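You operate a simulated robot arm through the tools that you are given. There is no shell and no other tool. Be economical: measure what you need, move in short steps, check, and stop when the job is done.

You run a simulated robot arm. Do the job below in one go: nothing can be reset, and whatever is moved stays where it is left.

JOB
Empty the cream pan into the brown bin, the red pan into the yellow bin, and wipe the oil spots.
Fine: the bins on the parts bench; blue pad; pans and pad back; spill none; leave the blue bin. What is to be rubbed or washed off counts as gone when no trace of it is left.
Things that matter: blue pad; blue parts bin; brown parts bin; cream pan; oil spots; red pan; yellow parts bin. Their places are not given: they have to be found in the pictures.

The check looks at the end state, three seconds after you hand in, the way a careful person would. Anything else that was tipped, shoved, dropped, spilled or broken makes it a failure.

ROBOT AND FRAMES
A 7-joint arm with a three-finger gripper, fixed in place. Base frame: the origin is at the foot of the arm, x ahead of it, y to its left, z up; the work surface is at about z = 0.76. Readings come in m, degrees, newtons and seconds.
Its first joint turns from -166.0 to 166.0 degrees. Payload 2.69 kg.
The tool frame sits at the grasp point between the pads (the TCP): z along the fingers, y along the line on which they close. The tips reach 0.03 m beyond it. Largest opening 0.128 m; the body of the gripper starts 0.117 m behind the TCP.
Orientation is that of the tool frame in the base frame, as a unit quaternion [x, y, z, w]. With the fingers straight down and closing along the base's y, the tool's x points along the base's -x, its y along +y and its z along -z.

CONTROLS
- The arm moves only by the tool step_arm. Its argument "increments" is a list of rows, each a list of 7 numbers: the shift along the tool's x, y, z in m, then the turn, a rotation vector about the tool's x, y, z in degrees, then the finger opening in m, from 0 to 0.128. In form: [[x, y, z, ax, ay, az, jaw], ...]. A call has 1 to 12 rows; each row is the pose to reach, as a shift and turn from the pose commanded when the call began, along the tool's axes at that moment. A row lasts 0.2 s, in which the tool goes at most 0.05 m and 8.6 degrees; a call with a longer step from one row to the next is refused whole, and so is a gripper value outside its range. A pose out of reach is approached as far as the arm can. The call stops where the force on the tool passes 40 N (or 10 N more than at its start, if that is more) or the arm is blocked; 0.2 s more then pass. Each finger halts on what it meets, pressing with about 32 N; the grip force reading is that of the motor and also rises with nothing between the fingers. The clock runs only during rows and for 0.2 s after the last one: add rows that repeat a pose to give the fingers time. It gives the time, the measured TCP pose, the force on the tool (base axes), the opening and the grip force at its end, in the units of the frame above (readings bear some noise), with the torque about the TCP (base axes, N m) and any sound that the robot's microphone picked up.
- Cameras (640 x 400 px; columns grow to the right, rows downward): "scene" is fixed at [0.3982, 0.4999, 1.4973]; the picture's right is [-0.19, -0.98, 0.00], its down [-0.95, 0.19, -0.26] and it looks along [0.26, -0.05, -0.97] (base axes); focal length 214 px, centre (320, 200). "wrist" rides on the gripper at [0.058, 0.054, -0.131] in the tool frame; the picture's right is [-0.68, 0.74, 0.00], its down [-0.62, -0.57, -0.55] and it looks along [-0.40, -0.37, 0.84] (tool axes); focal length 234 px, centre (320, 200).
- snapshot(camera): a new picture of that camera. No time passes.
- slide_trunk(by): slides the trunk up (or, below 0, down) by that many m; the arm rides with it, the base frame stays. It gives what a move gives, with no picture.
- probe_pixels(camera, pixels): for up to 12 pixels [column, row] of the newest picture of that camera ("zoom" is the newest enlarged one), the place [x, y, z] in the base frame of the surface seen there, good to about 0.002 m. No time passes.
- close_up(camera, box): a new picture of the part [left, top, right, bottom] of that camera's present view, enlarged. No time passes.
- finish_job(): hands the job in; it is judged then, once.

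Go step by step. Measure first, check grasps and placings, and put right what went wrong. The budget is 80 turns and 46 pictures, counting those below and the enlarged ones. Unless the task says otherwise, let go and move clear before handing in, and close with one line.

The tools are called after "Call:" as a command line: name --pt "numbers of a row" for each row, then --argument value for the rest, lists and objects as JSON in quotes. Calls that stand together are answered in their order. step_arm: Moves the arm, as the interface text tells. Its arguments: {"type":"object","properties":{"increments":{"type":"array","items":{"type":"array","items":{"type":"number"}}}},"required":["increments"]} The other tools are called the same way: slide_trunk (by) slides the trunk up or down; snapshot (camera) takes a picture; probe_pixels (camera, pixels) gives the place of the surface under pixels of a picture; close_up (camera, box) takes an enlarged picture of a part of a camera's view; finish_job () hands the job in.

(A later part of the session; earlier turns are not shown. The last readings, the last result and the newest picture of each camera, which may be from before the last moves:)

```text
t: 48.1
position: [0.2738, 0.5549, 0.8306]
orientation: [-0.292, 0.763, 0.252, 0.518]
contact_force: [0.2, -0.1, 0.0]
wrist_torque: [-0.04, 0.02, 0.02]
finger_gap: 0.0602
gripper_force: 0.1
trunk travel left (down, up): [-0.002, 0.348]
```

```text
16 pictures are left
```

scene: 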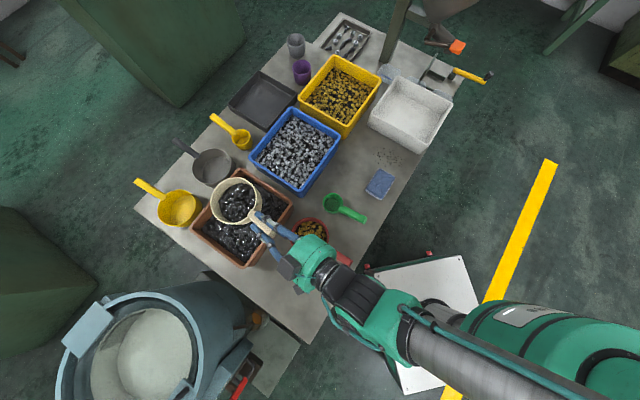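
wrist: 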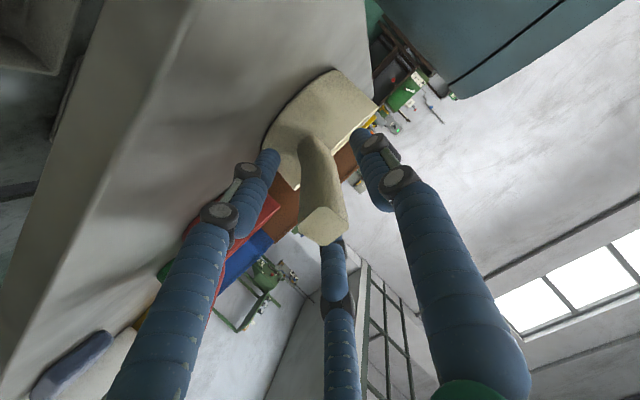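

The pan is down and free, with the handle centred between the fingers. I'll back straight off along the handle.

Call:
step_arm --pt "0 0 -0.01 0 0 0 0.06" --pt "0 0 -0.02 0 0 0 0.06" --pt "0 0 -0.03 0 0 0 0.06" --pt "0 0 -0.04 0 0 0 0.06" --pt "0 0 -0.05 0 0 0 0.06" --pt "0 0 -0.06 0 0 0 0.06" --pt "0 0 -0.07 0 0 0 0.06" --pt "0 0 -0.08 0 0 0 0.06" --pt "0 0 -0.08 0 0 0 0.06"

Call:
slide_trunk --by 0.15

Call:
close_up --camera "scene" --box '[250, 200, 370, 330]'

```text
t: 50.1
position: [0.2312, 0.4917, 0.8539]
orientation: [-0.289, 0.767, 0.245, 0.518]
contact_force: [0.1, 0.1, 0.0]
wrist_torque: [0.01, -0.01, 0.0]
finger_gap: 0.0601
gripper_force: 0.1
trunk travel left (down, up): [-0.002, 0.348]
```

```text
t: 51.8
position: [0.232, 0.4928, 1.0059]
orientation: [-0.288, 0.765, 0.247, 0.52]
contact_force: [-0.1, 0.2, 0.8]
wrist_torque: [0.0, 0.01, -0.04]
finger_gap: 0.0601
gripper_force: 0.0
trunk travel left (down, up): [-0.152, 0.198]
```

```text
3.08 times, centred on (310, 265) of scene
```

zoom: 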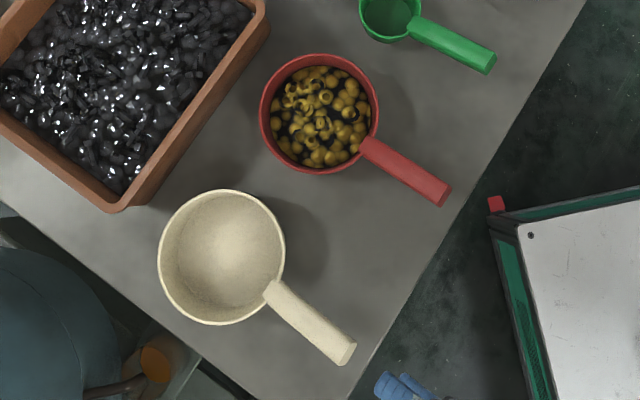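

The cream pan is back where it stood and empty, with its rim centre at scene (278,283), the same as before. Next I measure the red handle.

Call:
probe_pixels --camera "zoom" --pixels '[[370, 148], [380, 150], [410, 172], [440, 190], [433, 200], [447, 182], [444, 200], [263, 115], [377, 115], [320, 57], [318, 172], [405, 190]]'

```text
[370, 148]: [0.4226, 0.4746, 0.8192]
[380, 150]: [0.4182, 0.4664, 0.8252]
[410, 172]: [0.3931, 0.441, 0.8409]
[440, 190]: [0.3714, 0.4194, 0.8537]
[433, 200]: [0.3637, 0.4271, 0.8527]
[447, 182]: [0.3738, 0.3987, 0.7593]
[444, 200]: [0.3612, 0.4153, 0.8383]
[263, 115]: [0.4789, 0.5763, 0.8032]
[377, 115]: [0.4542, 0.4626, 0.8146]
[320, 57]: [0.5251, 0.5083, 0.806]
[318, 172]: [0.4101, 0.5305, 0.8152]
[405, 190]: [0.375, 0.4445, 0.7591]
```

The red pan's centre is about (0.467,0.519); its handle heads 46.3°, with the end at about (0.367,0.414,0.844), so the grasp TCP is (0.389,0.438,0.831). I'll move at height to a point behind that handle.

Call:
step_arm --pt "-0.002 -0.018 -0.002 0 0.2 -0.5 0.06" --pt "-0.004 -0.037 -0.004 0 0.5 -1 0.06" --pt "-0.006 -0.056 -0.006 0 0.7 -1.6 0.06" --pt "-0.008 -0.075 -0.008 0 1 -2.2 0.06" --pt "-0.01 -0.094 -0.01 0 1.3 -2.8 0.06" --pt "-0.012 -0.113 -0.012 0 1.5 -3.4 0.06" --pt "-0.014 -0.132 -0.014 0 1.8 -4 0.06" --pt "-0.0164 -0.1509 -0.0163 0 2 -4.5 0.06" --pt "-0.0164 -0.1509 -0.0163 0 2 -4.5 0.06"

```text
t: 53.8
position: [0.3247, 0.3857, 1.0157]
orientation: [-0.327, 0.76, 0.227, 0.514]
contact_force: [-0.6, -0.7, 0.4]
wrist_torque: [0.02, 0.04, 0.0]
finger_gap: 0.06
gripper_force: 0.0
trunk travel left (down, up): [-0.152, 0.198]
```

I'm 0.011 left of the handle line, and the fingertips are about 0.02 short of its end. I'll lower the trunk, then probe from the wrist.

Call:
slide_trunk --by -0.15

Call:
snapshot --camera "wrist"

```text
t: 55.6
position: [0.3251, 0.386, 0.8667]
orientation: [-0.327, 0.759, 0.227, 0.515]
contact_force: [-0.6, -0.1, 0.6]
wrist_torque: [-0.02, 0.0, 0.01]
finger_gap: 0.0603
gripper_force: 0.1
trunk travel left (down, up): [-0.002, 0.348]
```

```text
14 pictures are left
```

wrist: 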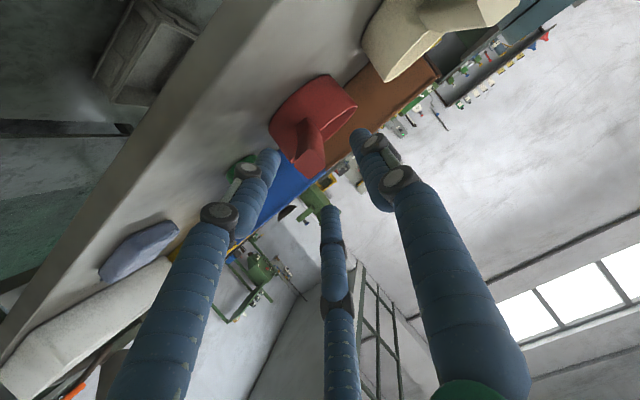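

I'll slide right 0.012 onto the handle line, staying just behind its end.

Call:
step_arm --pt "0.001 -0.006 0.002 0 0 0 0.06" --pt "0.0032 -0.0117 0.008 0 0 0 0.06" --pt "0.0032 -0.0117 0.0139 0 0 0 0.06" --pt "0.0032 -0.0117 0.0139 0 0 0 0.06" --pt "0.0032 -0.0117 0.0139 0 0 0 0.06"

```text
t: 56.8
position: [0.3345, 0.3908, 0.8589]
orientation: [-0.325, 0.761, 0.224, 0.515]
contact_force: [-0.8, -0.2, 0.4]
wrist_torque: [-0.02, -0.01, -0.01]
finger_gap: 0.0601
gripper_force: 0.0
out of reach, approached as far as the arm can: row 2, 3, 4, 5
trunk travel left (down, up): [-0.002, 0.348]
```

There's a slight reach limit here, with the hand 0.007 left of the line. That is still clear, and moving forward eases it, so I'll advance gently while shifting right.

Call:
step_arm --pt "0 -0.004 0.008 0 0 0 0.06" --pt "0 -0.008 0.016 0 0 0 0.06" --pt "0 -0.008 0.024 0 0 0 0.06" --pt "0 -0.008 0.0318 0 0 0 0.06" --pt "0 -0.008 0.0318 0 0 0 0.06"

```text
t: 58.0
position: [0.3488, 0.4142, 0.8514]
orientation: [-0.326, 0.761, 0.22, 0.516]
contact_force: [-0.4, 0.7, 0.2]
wrist_torque: [0.02, 0.0, -0.02]
finger_gap: 0.0603
gripper_force: 0.1
out of reach, approached as far as the arm can: row 1, 2, 3, 4, 5
trunk travel left (down, up): [-0.002, 0.348]
```

The limit is pushing the hand left (0.013 off). A small negative roll should free the wrist, so I'll back off the handle, roll −15° and realign.

Call:
step_arm --pt "0 0 -0.013 0 0 -4 0.06" --pt "0.001 -0.002 -0.0259 0 0 -8 0.06" --pt "0.0024 -0.007 -0.0259 0 0 -12 0.06" --pt "0.0024 -0.0137 -0.0259 0 0 -15 0.06" --pt "0.0024 -0.0137 -0.0259 0 0 -15 0.06" --pt "0.0024 -0.0137 -0.0259 0 0 -15 0.06"

```text
t: 59.4
position: [0.3356, 0.3916, 0.8604]
orientation: [-0.422, 0.712, 0.153, 0.54]
contact_force: [0.2, -0.2, 0.6]
wrist_torque: [0.0, 0.0, 0.01]
finger_gap: 0.0599
gripper_force: 0.1
out of reach, approached as far as the arm can: row 4, 5, 6
trunk travel left (down, up): [-0.002, 0.348]
```

Roll isn't the cause; at this short radius the wrist can't lie flat enough. I'll steepen the pitch by 10°, yaw −4° and take most of the roll back.

Call:
step_arm --pt "-0.003 -0.002 0 0.2 2.6 2.8 0.06" --pt "-0.006 -0.003 0 0.5 5.3 5.7 0.06" --pt "-0.009 -0.005 0.001 0.7 8 8.6 0.06" --pt "-0.0116 -0.0062 0.0024 1 10.6 11.5 0.06" --pt "-0.0116 -0.0062 0.0024 1 10.6 11.5 0.06" --pt "-0.0116 -0.0062 0.0024 1 10.6 11.5 0.06"

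```text
t: 60.8
position: [0.3431, 0.3939, 0.8709]
orientation: [-0.358, 0.798, 0.164, 0.457]
contact_force: [-0.9, 0.1, -0.1]
wrist_torque: [0.0, -0.03, -0.02]
finger_gap: 0.0599
gripper_force: 0.2
trunk travel left (down, up): [-0.002, 0.348]
```

The pose was reached accurately: heading 44°, pitch −32°, TCP (0.343,0.394,0.871). I'll advance straight along the tool axis onto the handle.

Call:
step_arm --pt "0 0 0.013 0 0 0 0.06" --pt "0 0 0.026 0 0 0 0.06" --pt "0 0 0.039 0 0 0 0.06" --pt "0 0 0.052 0 0 0 0.06" --pt "-0.001 0 0.064 0 0 0 0.06" --pt "-0.002 0 0.075 0 0 0 0.06" --pt "-0.002 0 0.075 0 0 0 0.06"

Call:
snapshot --camera "wrist"

Call:
probe_pixels --camera "wrist" --pixels '[[320, 215], [320, 205], [320, 225], [320, 190], [320, 170]]'

```text
t: 62.4
position: [0.3881, 0.4411, 0.8316]
orientation: [-0.359, 0.797, 0.165, 0.456]
contact_force: [0.1, 0.4, 0.8]
wrist_torque: [-0.04, 0.02, -0.01]
finger_gap: 0.0601
gripper_force: 0.0
trunk travel left (down, up): [-0.002, 0.348]
```

```text
13 pictures are left
```

wrist: 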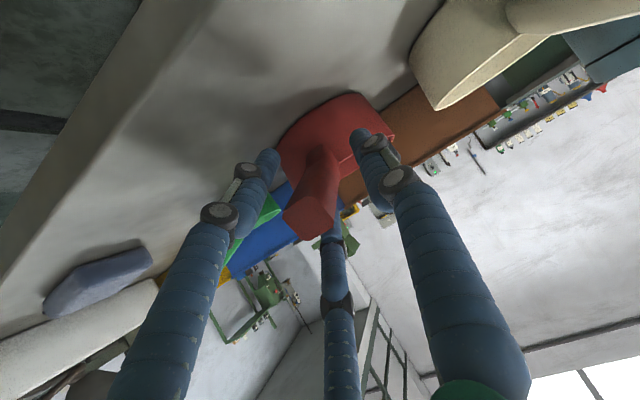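

```text
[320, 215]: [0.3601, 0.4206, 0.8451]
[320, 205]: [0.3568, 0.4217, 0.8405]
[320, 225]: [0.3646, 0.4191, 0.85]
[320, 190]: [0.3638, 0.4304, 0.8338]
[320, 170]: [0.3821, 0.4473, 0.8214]
```

The handle is well inside the three fingers, with its end at wrist (308,215) and no contact. I'll close on it.

Call:
step_arm --pt "0 0 0 0 0 0 0.05" --pt "0 0 0 0 0 0 0.04" --pt "0 0 0 0 0 0 0.03" --pt "0 0 0 0 0 0 0.02" --pt "0 0 0 0 0 0 0.01" --pt "0 0 0 0 0 0 0.0" --pt "0 0 0 0 0 0 0.0"

Call:
slide_trunk --by 0.04

Call:
close_up --camera "scene" --box '[250, 190, 370, 320]'

Call:
probe_pixels --camera "zoom" --pixels '[[320, 140], [260, 145], [380, 150], [320, 85], [310, 205], [360, 185], [275, 105]]'

```text
t: 64.0
position: [0.388, 0.4394, 0.8337]
orientation: [-0.359, 0.797, 0.165, 0.457]
contact_force: [2.7, 1.1, 4.1]
wrist_torque: [0.47, -0.61, -0.2]
finger_gap: 0.0274
gripper_force: 32.0
trunk travel left (down, up): [-0.002, 0.348]
```

```text
t: 64.8
position: [0.3899, 0.44, 0.8724]
orientation: [-0.359, 0.797, 0.165, 0.456]
contact_force: [-0.4, -0.7, -2.5]
wrist_torque: [-0.2, 0.21, 0.01]
finger_gap: 0.0253
gripper_force: 32.2
trunk travel left (down, up): [-0.042, 0.308]
```

```text
3.08 times, centred on (310, 255) of scene
```

zoom: 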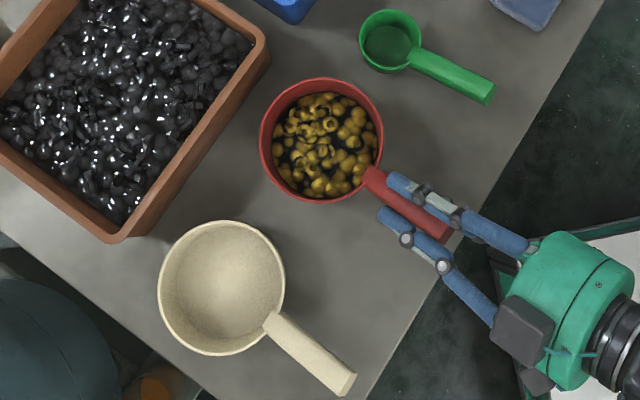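

```text
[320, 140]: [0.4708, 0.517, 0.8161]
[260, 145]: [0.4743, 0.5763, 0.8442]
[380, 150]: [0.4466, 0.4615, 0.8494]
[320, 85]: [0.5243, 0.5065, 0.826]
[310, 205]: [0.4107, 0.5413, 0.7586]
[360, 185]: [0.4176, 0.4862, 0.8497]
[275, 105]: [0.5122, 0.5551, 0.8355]
```

The red pan is lifted at gap 0.0253 with its contents in place, drooping slightly at the front. I'll raise it 0.11 and carry it toward the yellow bin, pausing part-way.

Call:
slide_trunk --by 0.115

Call:
step_arm --pt "-0.002 -0.01 0.004 0 0 0 0" --pt "-0.005 -0.03 0.012 0 0 0 0" --pt "-0.0095 -0.055 0.022 0 0 0 0" --pt "-0.014 -0.082 0.033 0 0 0 0" --pt "-0.019 -0.11 0.0445 0 0 0 0" --pt "-0.0243 -0.138 0.056 0 0 0 0" --pt "-0.029 -0.166 0.067 0 0 0 0" --pt "-0.034 -0.194 0.078 0 0 0 0" --pt "-0.0387 -0.221 0.089 0 0 0 0" --pt "-0.043 -0.246 0.099 0 0 0 0" --pt "-0.047 -0.267 0.1077 0 0 0 0" --pt "-0.0493 -0.2808 0.1133 0 0 0 0"

```text
t: 66.3
position: [0.3898, 0.4402, 0.9883]
orientation: [-0.359, 0.797, 0.165, 0.456]
contact_force: [0.1, 0.0, -2.9]
wrist_torque: [-0.17, 0.2, 0.01]
finger_gap: 0.0253
gripper_force: 31.4
trunk travel left (down, up): [-0.157, 0.193]
```

```text
t: 68.9
position: [0.5446, 0.4396, 1.0053]
orientation: [-0.336, 0.814, 0.114, 0.46]
contact_force: [0.1, -0.2, -3.4]
wrist_torque: [-0.16, 0.26, 0.0]
finger_gap: 0.0252
gripper_force: 32.3
out of reach, approached as far as the arm can: row 2, 3, 4, 5, 6, 7, 8, 9, 10, 11, 12
trunk travel left (down, up): [-0.157, 0.193]
```

The wrist limit appears again because the heading exceeded the azimuth, but the pan is safe at (0.545,0.440,1.005). I'll first turn to heading 5° and level the pan, advancing only a little.

Call:
step_arm --pt "0 -0.004 0.002 1.5 -0.1 1.1 0" --pt "-0.001 -0.012 0.005 4.5 -0.4 3.3 0" --pt "-0.002 -0.022 0.01 8 -0.7 5.9 0" --pt "-0.003 -0.034 0.016 11.5 -1 8.4 0" --pt "-0.004 -0.046 0.022 15 -1.3 11 0" --pt "-0.005 -0.06 0.028 18.5 -1.6 13.6 0" --pt "-0.006 -0.072 0.034 22 -1.9 16.1 0" --pt "-0.006 -0.084 0.039 25 -2.1 18.3 0" --pt "-0.006 -0.094 0.044 27.6 -2.3 20.2 0" --pt "-0.006 -0.094 0.044 27.6 -2.3 20.2 0"

Call:
snapshot --camera "scene"

```text
t: 71.1
position: [0.6407, 0.3929, 0.997]
orientation: [-0.067, 0.854, 0.001, 0.515]
contact_force: [0.0, -0.7, -2.4]
wrist_torque: [-0.03, 0.29, 0.03]
finger_gap: 0.0249
gripper_force: 32.4
trunk travel left (down, up): [-0.157, 0.193]
```

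```text
11 pictures are left
```

scene: 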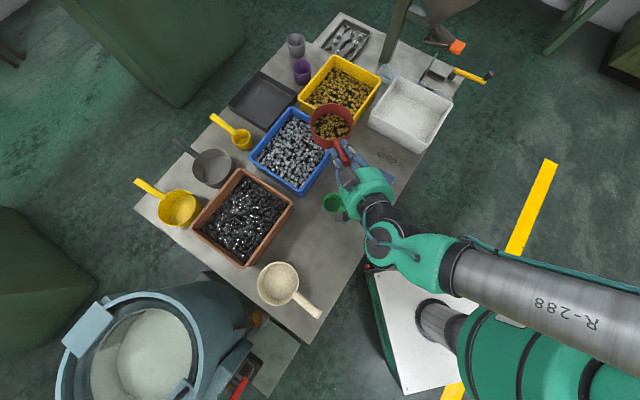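

The pan is level and full at (331,125), and the arm is free again. I'll move on to the pour point over the yellow bin.

Call:
probe_pixels --camera "scene" --pixels '[[331, 125], [310, 124], [353, 124], [332, 105], [328, 147]]'

Call:
step_arm --pt "-0.003 -0.005 0.007 0 0 0 0" --pt "-0.009 -0.016 0.023 0 0 0 0" --pt "-0.017 -0.029 0.042 0 0 0 0" --pt "-0.026 -0.044 0.063 0 0 0 0" --pt "-0.035 -0.059 0.085 0 0 0 0" --pt "-0.044 -0.075 0.107 0 0 0 0" --pt "-0.053 -0.09 0.129 0 0 0 0" --pt "-0.061 -0.104 0.149 0 0 0 0" --pt "-0.068 -0.117 0.168 0 0 0 0" --pt "-0.073 -0.125 0.18 0 0 0 0" --pt "-0.0753 -0.1289 0.1847 0 0 0 0" --pt "-0.0753 -0.1289 0.1847 0 0 0 0"

Call:
close_up --camera "scene" --box '[270, 40, 430, 160]'

Call:
probe_pixels --camera "scene" --pixels '[[350, 88], [340, 80], [360, 95], [350, 100], [345, 88]]'

```text
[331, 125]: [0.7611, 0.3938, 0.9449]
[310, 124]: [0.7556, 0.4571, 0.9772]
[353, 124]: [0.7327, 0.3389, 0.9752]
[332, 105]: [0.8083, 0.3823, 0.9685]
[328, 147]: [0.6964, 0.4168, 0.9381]
```

```text
t: 73.7
position: [0.8537, 0.2867, 0.9852]
orientation: [-0.068, 0.854, 0.002, 0.516]
contact_force: [0.9, -1.0, -3.1]
wrist_torque: [-0.02, 0.29, -0.01]
finger_gap: 0.0247
gripper_force: 31.9
trunk travel left (down, up): [-0.157, 0.193]
```

```text
3.33 times, centred on (350, 100) of scene
```

zoom: 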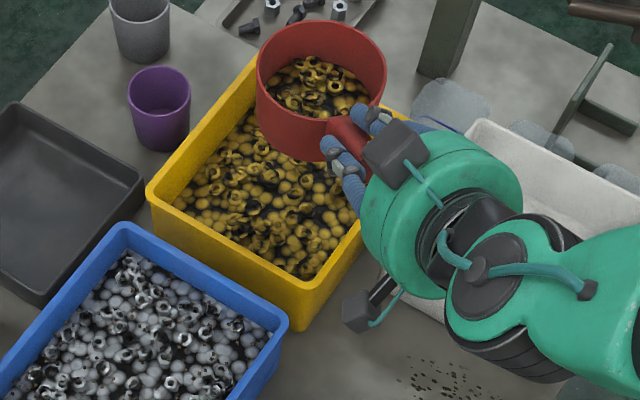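

```text
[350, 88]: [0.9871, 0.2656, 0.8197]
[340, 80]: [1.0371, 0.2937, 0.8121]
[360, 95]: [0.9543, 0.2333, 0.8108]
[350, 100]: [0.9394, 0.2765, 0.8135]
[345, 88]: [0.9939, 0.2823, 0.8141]
```

Pan centre works out to (0.957,0.292), over the middle of the yellow bin (0.955,0.318). I'll begin the left roll and check the reach.

Call:
step_arm --pt "0 0 0 0 0 -6 0" --pt "0 0 0 0 0 -12 0" --pt "0 0 0 0 0 -18 0" --pt "0 0 0 0 0 -24 0"

```text
t: 74.7
position: [0.854, 0.287, 0.9851]
orientation: [-0.244, 0.821, -0.107, 0.505]
contact_force: [-0.1, 0.1, -1.8]
wrist_torque: [-0.01, 0.3, -0.03]
finger_gap: 0.0247
gripper_force: 32.5
trunk travel left (down, up): [-0.157, 0.193]
```

The pose is held exactly, so I'll continue the roll to about 96°.

Call:
step_arm --pt "0 0 0 0 0 -6 0" --pt "0 0 0 0 0 -12 0" --pt "0 0 0 0 0 -18 0" --pt "0 0 0 0 0 -24 0" --pt "0 0 0 0 0 -30 0" --pt "0 0 0 0 0 -36 0" --pt "0 0 0 0 0 -42 0" --pt "0 0 0 0 0 -48 0" --pt "0 0 0 0 0 -54 0" --pt "0 0 0 0 0 -60 0" --pt "0 0 0 0 0 -66 0" --pt "0 0 0 0 0 -72 0"

Call:
close_up --camera "scene" --box '[270, 40, 430, 160]'

```text
t: 77.3
position: [0.854, 0.2861, 0.9854]
orientation: [0.681, -0.52, 0.382, -0.346]
contact_force: [0.1, 0.4, -1.1]
wrist_torque: [-0.03, 0.18, -0.01]
finger_gap: 0.0244
gripper_force: 31.9
trunk travel left (down, up): [-0.157, 0.193]
```

```text
3.33 times, centred on (350, 100) of scene
```

zoom: 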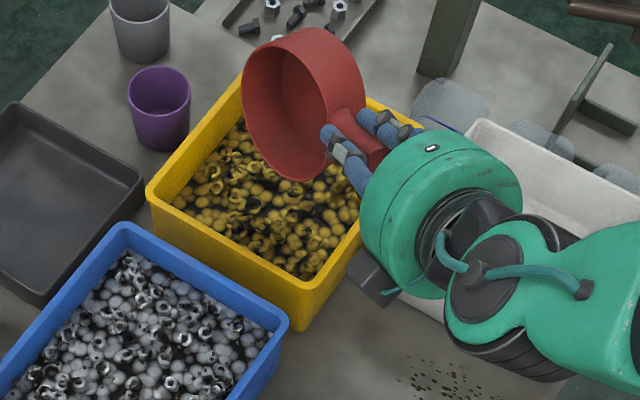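

Most or all of the parts have slid out and the visible interior looks empty. I'll roll on to about −152° to shed any leftovers.

Call:
step_arm --pt "0 0 0 0 0 -8 0" --pt "0 0 0 0 0 -16 0" --pt "0 0 0 0 0 -24 0" --pt "0 0 0 0 0 -32 0" --pt "0 0 0 0 0 -40 0" --pt "0 0 0 0 0 -48 0" --pt "0 0 0 0 0 -56 0" --pt "0 0 0 0 0 -56 0" --pt "0 0 0 0 0 -50 0" --pt "0 0 0 0 0 -56 0"

Call:
step_arm --pt "0 0 0 3 5.7 0 0" --pt "0 0 0 6 11.5 0 0" --pt "0 0 0 9.4 17.7 0 0" --pt "0 0 0 9.4 17.7 0 0" --pt "0 0 0 9.4 17.7 0 0" --pt "0 0 0 6 11.5 0 0" --pt "0 0 0 3 5.7 0 0" --pt "0 0 0 0 0 0 0"

Call:
step_arm --pt "0 0 0 0 0 8.3 0" --pt "0 0 0 0 0 16.6 0" --pt "0 0 0 0 0 24.9 0" --pt "0 0 0 0 0 33.2 0" --pt "0 0 0 0 0 41.5 0" --pt "0 0 0 0 0 49.8 0" --pt "0 0 0 0 0 58.1 0" --pt "0 0 0 0 0 66.4 0" --pt "0 0 0 0 0 74.7 0" --pt "0 0 0 0 0 83 0" --pt "0 0 0 0 0 91.3 0" --pt "0 0 0 0 0 99.6 0"

Call:
step_arm --pt "0 0 0 0 0 8 0" --pt "0 0 0 0 0 16 0" --pt "0 0 0 0 0 24 0" --pt "0 0 0 0 0 32 0" --pt "0 0 0 0 0 40 0" --pt "0 0 0 0 0 48 0" --pt "0 0 0 0 0 52.4 0" --pt "0 0 0 0 0 52.4 0"

Call:
close_up --camera "scene" --box '[270, 40, 430, 160]'

```text
t: 79.5
position: [0.8525, 0.2854, 0.9865]
orientation: [0.845, -0.141, 0.5, -0.126]
contact_force: [-0.2, -0.3, -1.4]
wrist_torque: [-0.02, 0.21, 0.06]
finger_gap: 0.0243
gripper_force: 31.9
trunk travel left (down, up): [-0.157, 0.193]
```

```text
t: 81.3
position: [0.8538, 0.2861, 0.9853]
orientation: [0.845, -0.14, 0.5, -0.126]
contact_force: [0.2, -0.2, -3.1]
wrist_torque: [-0.02, 0.16, 0.03]
finger_gap: 0.0244
gripper_force: 32.3
trunk travel left (down, up): [-0.157, 0.193]
```

```text
t: 83.9
position: [0.854, 0.2877, 0.9862]
orientation: [-0.437, 0.737, -0.226, 0.463]
contact_force: [-0.1, -0.6, -2.4]
wrist_torque: [0.01, 0.23, 0.03]
finger_gap: 0.0244
gripper_force: 32.0
trunk travel left (down, up): [-0.157, 0.193]
```

```text
t: 85.7
position: [0.853, 0.287, 0.9858]
orientation: [-0.067, 0.854, 0.002, 0.515]
contact_force: [0.4, -0.5, -1.2]
wrist_torque: [0.01, 0.2, 0.01]
finger_gap: 0.0242
gripper_force: 32.3
trunk travel left (down, up): [-0.157, 0.193]
```

```text
3.33 times, centred on (350, 100) of scene
```

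zoom: 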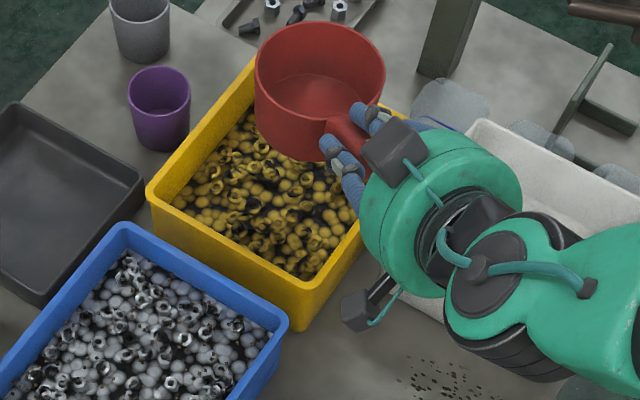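

The red pan is empty and the bench around the bin is clean. I'll measure the pan's tilt before carrying it back.

Call:
probe_pixels --camera "zoom" --pixels '[[257, 80], [384, 75], [318, 24], [270, 50], [372, 45], [325, 120], [275, 110], [318, 90]]'

```text
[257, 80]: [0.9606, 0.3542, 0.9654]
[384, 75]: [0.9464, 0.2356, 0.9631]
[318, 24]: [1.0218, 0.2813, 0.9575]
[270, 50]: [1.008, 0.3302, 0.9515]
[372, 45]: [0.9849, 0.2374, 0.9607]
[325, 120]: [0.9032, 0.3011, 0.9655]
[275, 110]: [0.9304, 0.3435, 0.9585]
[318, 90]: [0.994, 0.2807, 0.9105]
```

The pan's centre is offset (0.107,0.006) from the TCP, front about 4° low. I'll retrace the carry path and turn back toward the red pan's original spot (0.467,0.519).

Call:
step_arm --pt "0.005 0.009 -0.013 0 0 0 0" --pt "0.013 0.022 -0.032 0 0 0 0" --pt "0.023 0.039 -0.056 0 0 0 0" --pt "0.033 0.056 -0.08 0 0 0 0" --pt "0.043 0.073 -0.105 0 0 0 0" --pt "0.053 0.09 -0.13 0 0 0 0" --pt "0.062 0.107 -0.153 0 0 0 0" --pt "0.07 0.12 -0.172 0 0 0 0" --pt "0.0753 0.1289 -0.1847 0 0 0 0" --pt "0.0753 0.1289 -0.1847 0 0 0 0"

Call:
step_arm --pt "0.006 0.005 -0.012 -2 -0.1 -1.1 0" --pt "0.016 0.012 -0.032 -5.2 -0.3 -2.8 0" --pt "0.026 0.02 -0.052 -8.5 -0.4 -4.6 0" --pt "0.037 0.028 -0.073 -12 -0.6 -6.5 0" --pt "0.048 0.036 -0.094 -15.5 -0.7 -8.4 0" --pt "0.059 0.044 -0.116 -19 -0.9 -10.3 0" --pt "0.07 0.052 -0.138 -22.5 -1 -12.1 0" --pt "0.081 0.06 -0.16 -26 -1.2 -14 0" --pt "0.092 0.068 -0.181 -29.2 -1.3 -15.8 0" --pt "0.101 0.076 -0.2 -32.2 -1.5 -17.4 0" --pt "0.1098 0.0821 -0.2174 -34.8 -1.6 -18.8 0" --pt "0.1098 0.0821 -0.2174 -34.8 -1.6 -18.8 0"

```text
t: 87.9
position: [0.6384, 0.3902, 0.9956]
orientation: [-0.068, 0.854, 0.002, 0.515]
contact_force: [0.2, -1.1, -2.3]
wrist_torque: [-0.02, 0.19, 0.0]
finger_gap: 0.0239
gripper_force: 31.8
trunk travel left (down, up): [-0.157, 0.193]
```

```text
t: 90.5
position: [0.3879, 0.4459, 0.9968]
orientation: [-0.355, 0.785, 0.174, 0.477]
contact_force: [-0.7, -0.9, -1.5]
wrist_torque: [-0.13, 0.14, 0.02]
finger_gap: 0.024
gripper_force: 32.2
trunk travel left (down, up): [-0.157, 0.193]
```

The pose was reached exactly. I'll lower on the trunk to just above the bench and check alignment.

Call:
slide_trunk --by -0.144

Call:
close_up --camera "scene" --box '[250, 200, 370, 330]'

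Call:
probe_pixels --camera "zoom" --pixels '[[320, 110], [261, 115], [382, 115], [320, 52], [318, 172], [275, 75], [365, 75]]'

```text
t: 92.2
position: [0.3872, 0.4461, 0.8538]
orientation: [-0.355, 0.785, 0.174, 0.478]
contact_force: [0.2, -0.1, -1.5]
wrist_torque: [-0.12, 0.13, 0.01]
finger_gap: 0.0236
gripper_force: 31.6
trunk travel left (down, up): [-0.013, 0.337]
```

```text
3.08 times, centred on (310, 265) of scene
```

zoom: 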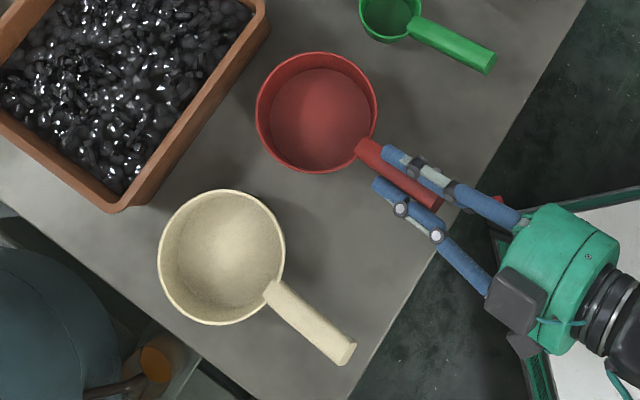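

```text
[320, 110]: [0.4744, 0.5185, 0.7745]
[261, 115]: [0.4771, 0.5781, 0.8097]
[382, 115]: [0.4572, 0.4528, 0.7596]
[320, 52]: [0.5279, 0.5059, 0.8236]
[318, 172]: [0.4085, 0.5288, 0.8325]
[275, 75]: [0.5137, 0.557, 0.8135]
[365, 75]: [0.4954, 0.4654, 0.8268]
```

The pan is over its spot, centre about (0.468,0.517), but the handle is turned about 3.5° and the front hangs low. I'll raise it slightly, then correct the yaw and pitch about the pan.

Call:
slide_trunk --by 0.006

Call:
step_arm --pt "0 -0.002 0 -1 -1.5 -0.6 0" --pt "0 -0.004 0 -2 -3 -1.2 0" --pt "0.0005 -0.0065 0 -3.06 -5 -1.7 0" --pt "0.0005 -0.0065 0 -3.06 -5 -1.7 0" --pt "0.0005 -0.0065 0 -3.06 -5 -1.7 0"

```text
t: 92.7
position: [0.3893, 0.4453, 0.8599]
orientation: [-0.355, 0.785, 0.174, 0.477]
contact_force: [0.0, -0.6, -2.8]
wrist_torque: [-0.11, 0.14, -0.02]
finger_gap: 0.0238
gripper_force: 32.6
trunk travel left (down, up): [-0.019, 0.331]
```

```text
t: 93.9
position: [0.3731, 0.455, 0.8669]
orientation: [-0.366, 0.757, 0.194, 0.506]
contact_force: [-1.0, 0.0, -3.4]
wrist_torque: [-0.14, 0.15, 0.0]
finger_gap: 0.0233
gripper_force: 32.2
out of reach, approached as far as the arm can: row 2, 3, 4, 5
trunk travel left (down, up): [-0.019, 0.331]
```

The flatter pitch is out of reach here, so I'll go back to the reachable pitch (about −29.5°), keeping a small part of the yaw correction.

Call:
step_arm --pt "0.001 -0.003 0.001 0.2 2.6 0.4 0" --pt "0.002 -0.008 0.002 0.5 5.2 0.9 0" --pt "0.0035 -0.015 0.004 0.5 5.2 0.9 0" --pt "0.0046 -0.0207 0.0057 0.5 5.2 0.9 0" --pt "0.0046 -0.0207 0.0057 0.5 5.2 0.9 0" --pt "0.0046 -0.0207 0.0057 0.5 5.2 0.9 0"

Call:
close_up --camera "scene" --box '[250, 200, 370, 330]'

```text
t: 95.3
position: [0.3837, 0.4498, 0.8628]
orientation: [-0.37, 0.781, 0.182, 0.47]
contact_force: [0.4, 0.3, -1.4]
wrist_torque: [-0.16, 0.15, -0.02]
finger_gap: 0.0232
gripper_force: 31.9
out of reach, approached as far as the arm can: row 3, 4, 5, 6
trunk travel left (down, up): [-0.019, 0.331]
```

```text
3.08 times, centred on (310, 265) of scene
```

zoom: 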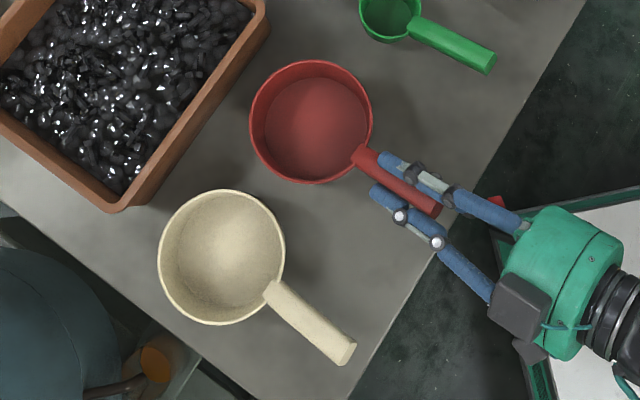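

The direction is nearly right, but the pan sits about 9 mm left of its spot. I'll go back to the pickup orientation, which I know is reachable, above the right spot, and let the bench level the pan as I set it down.

Call:
step_arm --pt "0 -0.001 0 1 1.3 0.5 0" --pt "0 -0.003 0 1.9 2.5 1.0 0" --pt "0 -0.0071 -0.001 1.9 2.5 1.0 0" --pt "0 -0.0071 -0.001 1.9 2.5 1.0 0" --pt "0 -0.0071 -0.001 1.9 2.5 1.0 0"

```text
t: 96.5
position: [0.3889, 0.4427, 0.8635]
orientation: [-0.361, 0.795, 0.17, 0.456]
contact_force: [-0.7, -0.3, -2.1]
wrist_torque: [-0.15, 0.13, 0.02]
finger_gap: 0.0236
gripper_force: 31.9
trunk travel left (down, up): [-0.019, 0.331]
```

Reached. I'll lower on the trunk and watch the force for touchdown.

Call:
slide_trunk --by -0.018

Call:
step_arm --pt "0.0035 0 0.002 0 0 0 0" --pt "0.007 0 0.004 0 0 0 0" --pt "0.008 0 0.0046 0 0 0 0"

```text
t: 97.2
position: [0.389, 0.4436, 0.8466]
orientation: [-0.361, 0.794, 0.171, 0.458]
contact_force: [3.1, 4.1, 9.4]
wrist_torque: [1.28, -1.45, 0.17]
finger_gap: 0.0247
gripper_force: 31.9
trunk travel left (down, up): [-0.001, 0.349]
```

```text
t: 98.0
position: [0.3883, 0.443, 0.8375]
orientation: [-0.361, 0.795, 0.17, 0.457]
contact_force: [-3.5, -1.4, 12.3]
wrist_torque: [1.22, -1.31, 0.24]
finger_gap: 0.0268
gripper_force: 32.0
trunk travel left (down, up): [-0.001, 0.349]
```

The bench is pushing back with 12 N and the pan is levelling in the grip. I'll go 3 mm lower, then open slowly.

Call:
step_arm --pt "0.0017 0 0.001 0 0 0 0" --pt "0.003 0 0.0017 0 0 0 0" --pt "0.003 0 0.0017 0 0 0 0.024" --pt "0.003 0 0.0017 0 0 0 0.028" --pt "0.003 0 0.0017 0 0 0 0.032" --pt "0.003 0 0.0017 0 0 0 0.038" --pt "0.003 0 0.0017 0 0 0 0.046" --pt "0.003 0 0.0017 0 0 0 0.054" --pt "0.003 0 0.0017 0 0 0 0.062" --pt "0.003 0 0.0017 0 0 0 0.062"

Call:
close_up --camera "scene" --box '[250, 200, 370, 330]'

```text
t: 100.2
position: [0.3882, 0.4424, 0.8327]
orientation: [-0.361, 0.795, 0.17, 0.457]
contact_force: [0.5, 0.5, -0.9]
wrist_torque: [0.02, 0.01, 0.04]
finger_gap: 0.062
gripper_force: 0.0
trunk travel left (down, up): [-0.001, 0.349]
```

```text
3.08 times, centred on (310, 265) of scene
```

zoom: 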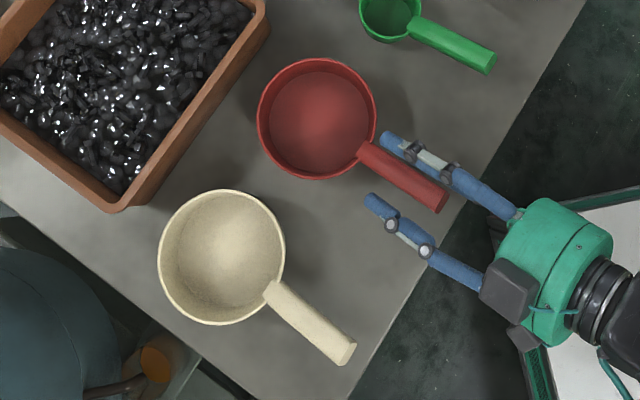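

The red pan is down within about 5 mm of its original place, empty and flat. I'll back off along the handle, rise, and look at the pad and spots.

Call:
step_arm --pt "0 0 -0.01 0 0 0 0.062" --pt "0 0 -0.02 0 0 0 0.062" --pt "0 0 -0.03 0 0 0 0.062" --pt "0 0 -0.04 0 0 0 0.062" --pt "0 0 -0.05 0 0 0 0.062" --pt "0 0 -0.06 0 0 0 0.062" --pt "0 0 -0.07 0 0 0 0.062" --pt "0 0 -0.08 0 0 0 0.062" --pt "0 0 -0.08 0 0 0 0.062"

Call:
slide_trunk --by 0.15

Call:
close_up --camera "scene" --box '[340, 120, 450, 210]'

```text
t: 102.2
position: [0.3406, 0.3934, 0.8745]
orientation: [-0.362, 0.795, 0.171, 0.457]
contact_force: [0.5, -0.6, -0.6]
wrist_torque: [0.01, 0.01, 0.0]
finger_gap: 0.0619
gripper_force: 0.1
trunk travel left (down, up): [-0.001, 0.349]
```

```text
t: 103.9
position: [0.3412, 0.394, 1.024]
orientation: [-0.361, 0.795, 0.17, 0.456]
contact_force: [0.7, -0.2, 0.4]
wrist_torque: [0.0, 0.02, -0.02]
finger_gap: 0.0616
gripper_force: 0.2
trunk travel left (down, up): [-0.151, 0.199]
```

```text
4.44 times, centred on (395, 165) of scene
```

zoom: 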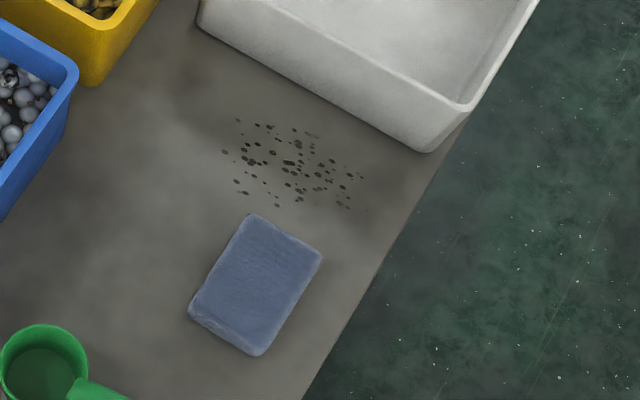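

The pad is a rectangle whose long side points to the lower left, and the spots lie between pixels (222,118) and (368,212). I'll probe both.

Call:
probe_pixels --camera "zoom" --pixels '[[250, 219], [318, 254], [197, 300], [258, 338], [257, 278], [237, 120], [222, 152], [362, 177], [368, 210], [275, 206], [315, 132], [425, 153]]'

```text
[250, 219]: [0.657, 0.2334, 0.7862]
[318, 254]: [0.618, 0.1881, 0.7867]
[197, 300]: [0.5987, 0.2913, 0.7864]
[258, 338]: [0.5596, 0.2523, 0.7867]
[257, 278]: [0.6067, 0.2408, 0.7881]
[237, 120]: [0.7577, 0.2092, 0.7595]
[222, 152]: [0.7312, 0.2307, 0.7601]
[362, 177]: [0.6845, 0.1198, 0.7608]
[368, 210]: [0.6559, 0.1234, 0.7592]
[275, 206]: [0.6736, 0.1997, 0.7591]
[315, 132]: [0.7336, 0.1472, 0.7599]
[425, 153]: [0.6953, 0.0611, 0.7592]
```

Pad centre is (0.608,0.241), top z 0.787, about 0.061×0.083 with its long axis at −46.5°; the spots are centred at about (0.703,0.173). I'll turn the hand fingers-down with the closing line across the pad's short side and move over it.

Call:
step_arm --pt "-0.001 -0.02 0.004 3.12 3.26 5.98 0.08" --pt "-0.003 -0.045 0.009 6.23 6.53 11.97 0.09" --pt "-0.004 -0.071 0.014 9.35 9.8 17.95 0.1" --pt "-0.005 -0.097 0.02 12.47 13.07 23.93 0.11" --pt "-0.007 -0.123 0.025 15.58 16.33 29.92 0.12" --pt "-0.008 -0.148 0.03 18.7 19.6 35.9 0.12" --pt "-0.01 -0.174 0.035 21.8 22.87 41.9 0.12" --pt "-0.011 -0.2 0.04 24.93 26.13 47.87 0.12" --pt "-0.013 -0.226 0.046 28.05 29.4 53.85 0.12" --pt "-0.014 -0.25 0.051 31.17 32.67 59.83 0.12" --pt "-0.0155 -0.276 0.056 34.28 35.93 65.8 0.12" --pt "-0.0167 -0.2986 0.0607 37.4 39.2 71.8 0.12"

```text
t: 106.5
position: [0.6003, 0.2341, 1.0253]
orientation: [0.277, 0.956, 0.033, 0.087]
contact_force: [-1.2, 0.6, 0.5]
wrist_torque: [0.0, -0.06, -0.01]
finger_gap: 0.1199
gripper_force: 0.2
trunk travel left (down, up): [-0.151, 0.199]
```

It arrived with 18° of turn left to do. I'll finish the turn and descend to 0.89 above the pad, then look.

Call:
step_arm --pt "0 0 0 2.5 2.6 4.8 0.12" --pt "0 0 0 5 5.2 9.6 0.12" --pt "0.003 -0.002 0.02 7.5 7.8 14.4 0.12" --pt "0.0065 -0.005 0.044 7.5 7.8 14.4 0.12" --pt "0.011 -0.008 0.074 7.5 7.8 14.4 0.12" --pt "0.0155 -0.0115 0.103 7.5 7.8 14.4 0.12" --pt "0.02 -0.015 0.1324 7.5 7.8 14.4 0.12" --pt "0.02 -0.015 0.1324 7.5 7.8 14.4 0.12"

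Call:
snapshot --camera "wrist"

```text
t: 108.3
position: [0.6013, 0.2343, 0.8902]
orientation: [0.395, 0.919, 0.0, 0.0]
contact_force: [1.0, 0.9, -0.1]
wrist_torque: [-0.03, 0.05, -0.02]
finger_gap: 0.12
gripper_force: 0.0
trunk travel left (down, up): [-0.151, 0.199]
```

```text
3 pictures are left
```

wrist: 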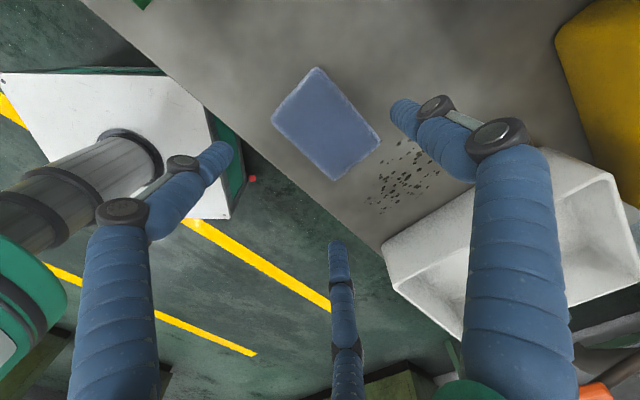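

Everything lines up: the pad spans tool x −0.045 to 0.043 and y −0.019 to 0.039. I'll open fully, nudge −y by 3 mm and descend to straddle the pad, with the tips just above the bench.

Call:
step_arm --pt "-0.001 -0.003 0.0 0 0 0 0.128" --pt "-0.001 -0.003 0.02 0 0 0 0.128" --pt "-0.001 -0.003 0.045 0 0 0 0.128" --pt "-0.001 -0.003 0.065 0 0 0 0.128" --pt "-0.001 -0.003 0.08 0 0 0 0.128" --pt "-0.001 -0.003 0.09 0 0 0 0.128" --pt "-0.001 -0.003 0.093 0 0 0 0.128" --pt "-0.001 -0.003 0.093 0 0 0 0.128"

```text
t: 110.1
position: [0.5981, 0.2295, 0.7969]
orientation: [0.395, 0.919, 0.0, 0.001]
contact_force: [0.4, 0.8, -0.5]
wrist_torque: [0.02, -0.02, -0.02]
finger_gap: 0.1281
gripper_force: 0.1
trunk travel left (down, up): [-0.151, 0.199]
```

No contact on the way down; TCP z is 0.797. I'll close on the pad.

Call:
step_arm --pt "0 0 0 0 0 0 0.115" --pt "0 0 0 0 0 0 0.1" --pt "0 0 0 0 0 0 0.085" --pt "0 0 0 0 0 0 0.07" --pt "0 0 0 0 0 0 0.055" --pt "0 0 0 0 0 0 0.04" --pt "0 0 0 0 0 0 0.03" --pt "0 0 0 0 0 0 0.03"

Call:
probe_pixels --camera "wrist" --pixels '[[365, 205], [440, 170], [430, 145], [395, 150], [370, 185], [400, 180]]'

```text
t: 111.9
position: [0.5993, 0.2306, 0.7963]
orientation: [0.395, 0.919, 0.0, 0.001]
contact_force: [2.6, -0.2, 8.7]
wrist_torque: [0.02, -0.3, -0.15]
finger_gap: 0.0869
gripper_force: 31.7
trunk travel left (down, up): [-0.151, 0.199]
```

```text
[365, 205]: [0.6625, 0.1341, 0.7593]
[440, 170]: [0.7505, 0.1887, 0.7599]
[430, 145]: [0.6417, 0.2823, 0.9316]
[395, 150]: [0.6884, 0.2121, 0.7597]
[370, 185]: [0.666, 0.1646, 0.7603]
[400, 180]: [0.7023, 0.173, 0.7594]
```

The pad is gripped (gap 0.087). I'll slide it along the bench with light pressure over the spots in overlapping passes, keeping clear of the white bin and the yellow bin.

Call:
step_arm --pt "-0.035 -0.012 0.001 0 0 0 0.03" --pt "-0.07 -0.026 0.001 0 0 0 0.03" --pt "-0.095 -0.038 0.002 0 0 0 0.03" --pt "-0.095 0.0 0.002 0 0 0 0.03" --pt "-0.095 0.04 0.002 0 0 0 0.03" --pt "-0.095 0.087 0.002 0 0 0 0.03" --pt "-0.13 0.087 0.002 0 0 0 0.03" --pt "-0.13 0.045 0.002 0 0 0 0.03" --pt "-0.13 0.003 0.002 0 0 0 0.03" --pt "-0.13 -0.038 0.002 0 0 0 0.03" --pt "-0.112 -0.038 0.002 0 0 0 0.03" --pt "-0.112 -0.038 0.002 0 0 0 0.03"

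```text
t: 113.0
position: [0.6682, 0.1598, 0.7978]
orientation: [0.395, 0.919, 0.001, 0.002]
contact_force: [1.3, 3.4, 9.9]
wrist_torque: [-0.21, -0.18, 0.07]
finger_gap: 0.0863
gripper_force: 32.2
trunk travel left (down, up): [-0.151, 0.199]
stopped in row 5: the force on the tool passed its limit at 41 N (the readings are from after the stop); the commanded pose is now the measured one
```

The force limit tripped at about 41 N, so the pressure was a bit high. I'll ease off by 1 mm and continue more slowly from (0.668,0.160).

Call:
step_arm --pt "0 0.0 -0.001 0 0 0 0.03" --pt "0 0.02 -0.001 0 0 0 0.03" --pt "0 0.042 -0.001 0 0 0 0.03" --pt "0 0.064 -0.001 0 0 0 0.03" --pt "0 0.086 -0.001 0 0 0 0.03" --pt "-0.015 0.086 -0.001 0 0 0 0.03" --pt "-0.03 0.086 -0.001 0 0 0 0.03" --pt "-0.03 0.062 -0.001 0 0 0 0.03" --pt "-0.03 0.037 -0.001 0 0 0 0.03" --pt "-0.03 0.012 -0.001 0 0 0 0.03" --pt "-0.03 -0.013 -0.001 0 0 0 0.03" --pt "-0.03 -0.039 -0.001 0 0 0 0.03"

```text
t: 115.6
position: [0.6596, 0.1127, 0.7982]
orientation: [0.395, 0.919, 0.0, 0.002]
contact_force: [0.4, 0.8, -1.0]
wrist_torque: [-0.03, 0.01, 0.01]
finger_gap: 0.0859
gripper_force: 31.8
trunk travel left (down, up): [-0.151, 0.199]
```

The passes went through with light contact. I'll make a second pair of passes 1 mm lower for firm contact.

Call:
step_arm --pt "0.008 0.0 0.001 0 0 0 0.03" --pt "0.012 0.02 0.001 0 0 0 0.03" --pt "0.012 0.046 0.001 0 0 0 0.03" --pt "0.012 0.072 0.001 0 0 0 0.03" --pt "0.012 0.098 0.001 0 0 0 0.03" --pt "0.012 0.125 0.001 0 0 0 0.03" --pt "0.033 0.125 0.001 0 0 0 0.03" --pt "0.033 0.1 0.001 0 0 0 0.03" --pt "0.033 0.075 0.001 0 0 0 0.03" --pt "0.033 0.05 0.001 0 0 0 0.03" --pt "0.033 0.025 0.001 0 0 0 0.03" --pt "0.033 0.0 0.001 0 0 0 0.03"

```text
t: 118.4
position: [0.6365, 0.1372, 0.7965]
orientation: [0.395, 0.919, 0.002, 0.002]
contact_force: [-7.4, -1.3, 17.2]
wrist_torque: [-0.11, -0.19, -0.17]
finger_gap: 0.0854
gripper_force: 31.8
trunk travel left (down, up): [-0.151, 0.199]
stopped in row 12: the force on the tool passed its limit at 42 N (the readings are from after the stop); the commanded pose is now the measured one
```

Both passes are done with firm contact. I'll lift the pad, carry it above its home and check the spots with the wrist camera.

Call:
step_arm --pt "0 0 -0.02 0 0 0 0.03" --pt "0 0 -0.04 0 0 0 0.03" --pt "0.015 0.006 -0.06 0 0 0 0.03" --pt "0.035 0.014 -0.075 0 0 0 0.03" --pt "0.055 0.022 -0.085 0 0 0 0.03" --pt "0.075 0.03 -0.085 0 0 0 0.03" --pt "0.0935 0.0371 -0.085 0 0 0 0.03" --pt "0.0935 0.0371 -0.085 0 0 0 0.03"

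Call:
close_up --camera "wrist" --box '[220, 40, 500, 250]'

```text
t: 120.2
position: [0.6009, 0.2311, 0.8805]
orientation: [0.396, 0.918, 0.0, 0.002]
contact_force: [-0.1, -0.3, -0.6]
wrist_torque: [-0.02, -0.03, -0.01]
finger_gap: 0.0851
gripper_force: 31.6
trunk travel left (down, up): [-0.151, 0.199]
```

```text
1.90 times, centred on (360, 145) of wrist
```

zoom: 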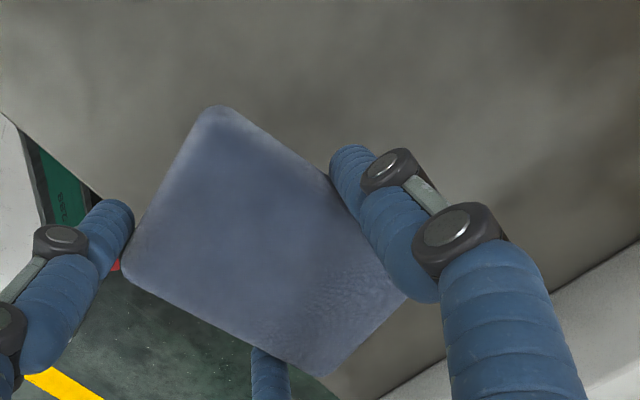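

The visible bench is clean, but the pad and a finger hide part of the area. I'll set the pad down at home, release, and rise clear for a full look.

Call:
step_arm --pt "0 0 0.025 0 0 0 0.03" --pt "0 0 0.05 0 0 0 0.03" --pt "0 0 0.068 0 0 0 0.03" --pt "0 0 0.078 0 0 0 0.03" --pt "0 0 0.083 0 0 0 0.03" --pt "0 0 0.083 0 0 0 0.03" --pt "0 0 0.083 0 0 0 0.09" --pt "0 0 0.083 0 0 0 0.105" --pt "0 0 0.083 0 0 0 0.128" --pt "0 0 0.083 0 0 0 0.128"

Call:
step_arm --pt "0 0 -0.03 0 0 0 0.128" --pt "0 0 -0.07 0 0 0 0.128" --pt "0 0 -0.11 0 0 0 0.128" --pt "0.03 0 -0.14 0 0 0 0.128" --pt "0.0 -0.04 -0.15 0 0 0 0.128" --pt "0.0 -0.08 -0.15 0 0 0 0.128" --pt "0.0 -0.12 -0.15 0 0 0 0.128" --pt "0.0 -0.16 -0.15 0 0 0 0.128" --pt "0.0 -0.2 -0.15 0 0 0 0.128" --pt "0.0 -0.23 -0.15 0 0 0 0.128"

Call:
close_up --camera "scene" --box '[340, 120, 450, 210]'

```text
t: 122.4
position: [0.599, 0.2305, 0.798]
orientation: [0.395, 0.919, 0.001, 0.001]
contact_force: [-0.6, 0.0, 0.1]
wrist_torque: [0.02, 0.01, 0.01]
finger_gap: 0.128
gripper_force: 0.1
trunk travel left (down, up): [-0.151, 0.199]
```

```text
refused: row 5 steps farther than a row can; nothing moved
```

```text
4.44 times, centred on (395, 165) of scene
```

zoom: 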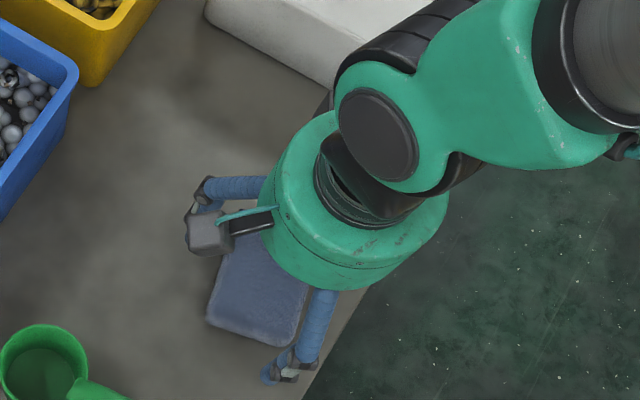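

The retreat was refused (one step too long), so the hand still covers the pad, and the pad looks turned. The visible left part of the spot area is clean. I'll probe the pad's corners.

Call:
probe_pixels --camera "zoom" --pixels '[[212, 314], [284, 338], [250, 325], [218, 275], [305, 295], [230, 255], [295, 320], [208, 300]]'

```text
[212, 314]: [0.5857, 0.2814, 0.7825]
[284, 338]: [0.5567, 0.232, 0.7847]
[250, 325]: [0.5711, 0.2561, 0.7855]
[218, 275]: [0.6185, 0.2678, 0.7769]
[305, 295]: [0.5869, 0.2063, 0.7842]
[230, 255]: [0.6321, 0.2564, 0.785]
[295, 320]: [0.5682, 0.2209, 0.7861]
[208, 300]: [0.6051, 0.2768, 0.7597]
```

The pad's centre is within 5 mm of home, but it is turned about 13°. I'll turn the open hand to match, grip, turn the pad back, and release.

Call:
step_arm --pt "-0.0017 -0.001 0 0 0 -6.5 0.128" --pt "-0.0035 -0.0023 0 0 0 -13 0.128" --pt "-0.0035 -0.0023 0 0 0 -13 0.1" --pt "-0.0035 -0.0023 0 0 0 -13 0.07" --pt "-0.0035 -0.0023 0 0 0 -13 0.03" --pt "-0.0035 -0.0023 0 0 0 -13 0.03" --pt "-0.001 0 -0.001 0 0 -6.5 0.03" --pt "0.0013 0.0022 -0.001 0 0 0 0.03" --pt "0.0013 0.0022 -0.001 0 0 0 0.03" --pt "0.0013 0.0022 -0.001 0 0 0 0.09" --pt "0.0013 0.0022 -0.001 0 0 0 0.128" --pt "0.0013 0.0022 -0.001 0 0 0 0.128"

```text
t: 125.0
position: [0.6, 0.2323, 0.7997]
orientation: [0.395, 0.919, 0.0, 0.002]
contact_force: [0.1, -0.5, 0.1]
wrist_torque: [0.04, -0.02, -0.05]
finger_gap: 0.1279
gripper_force: 0.0
trunk travel left (down, up): [-0.151, 0.199]
```

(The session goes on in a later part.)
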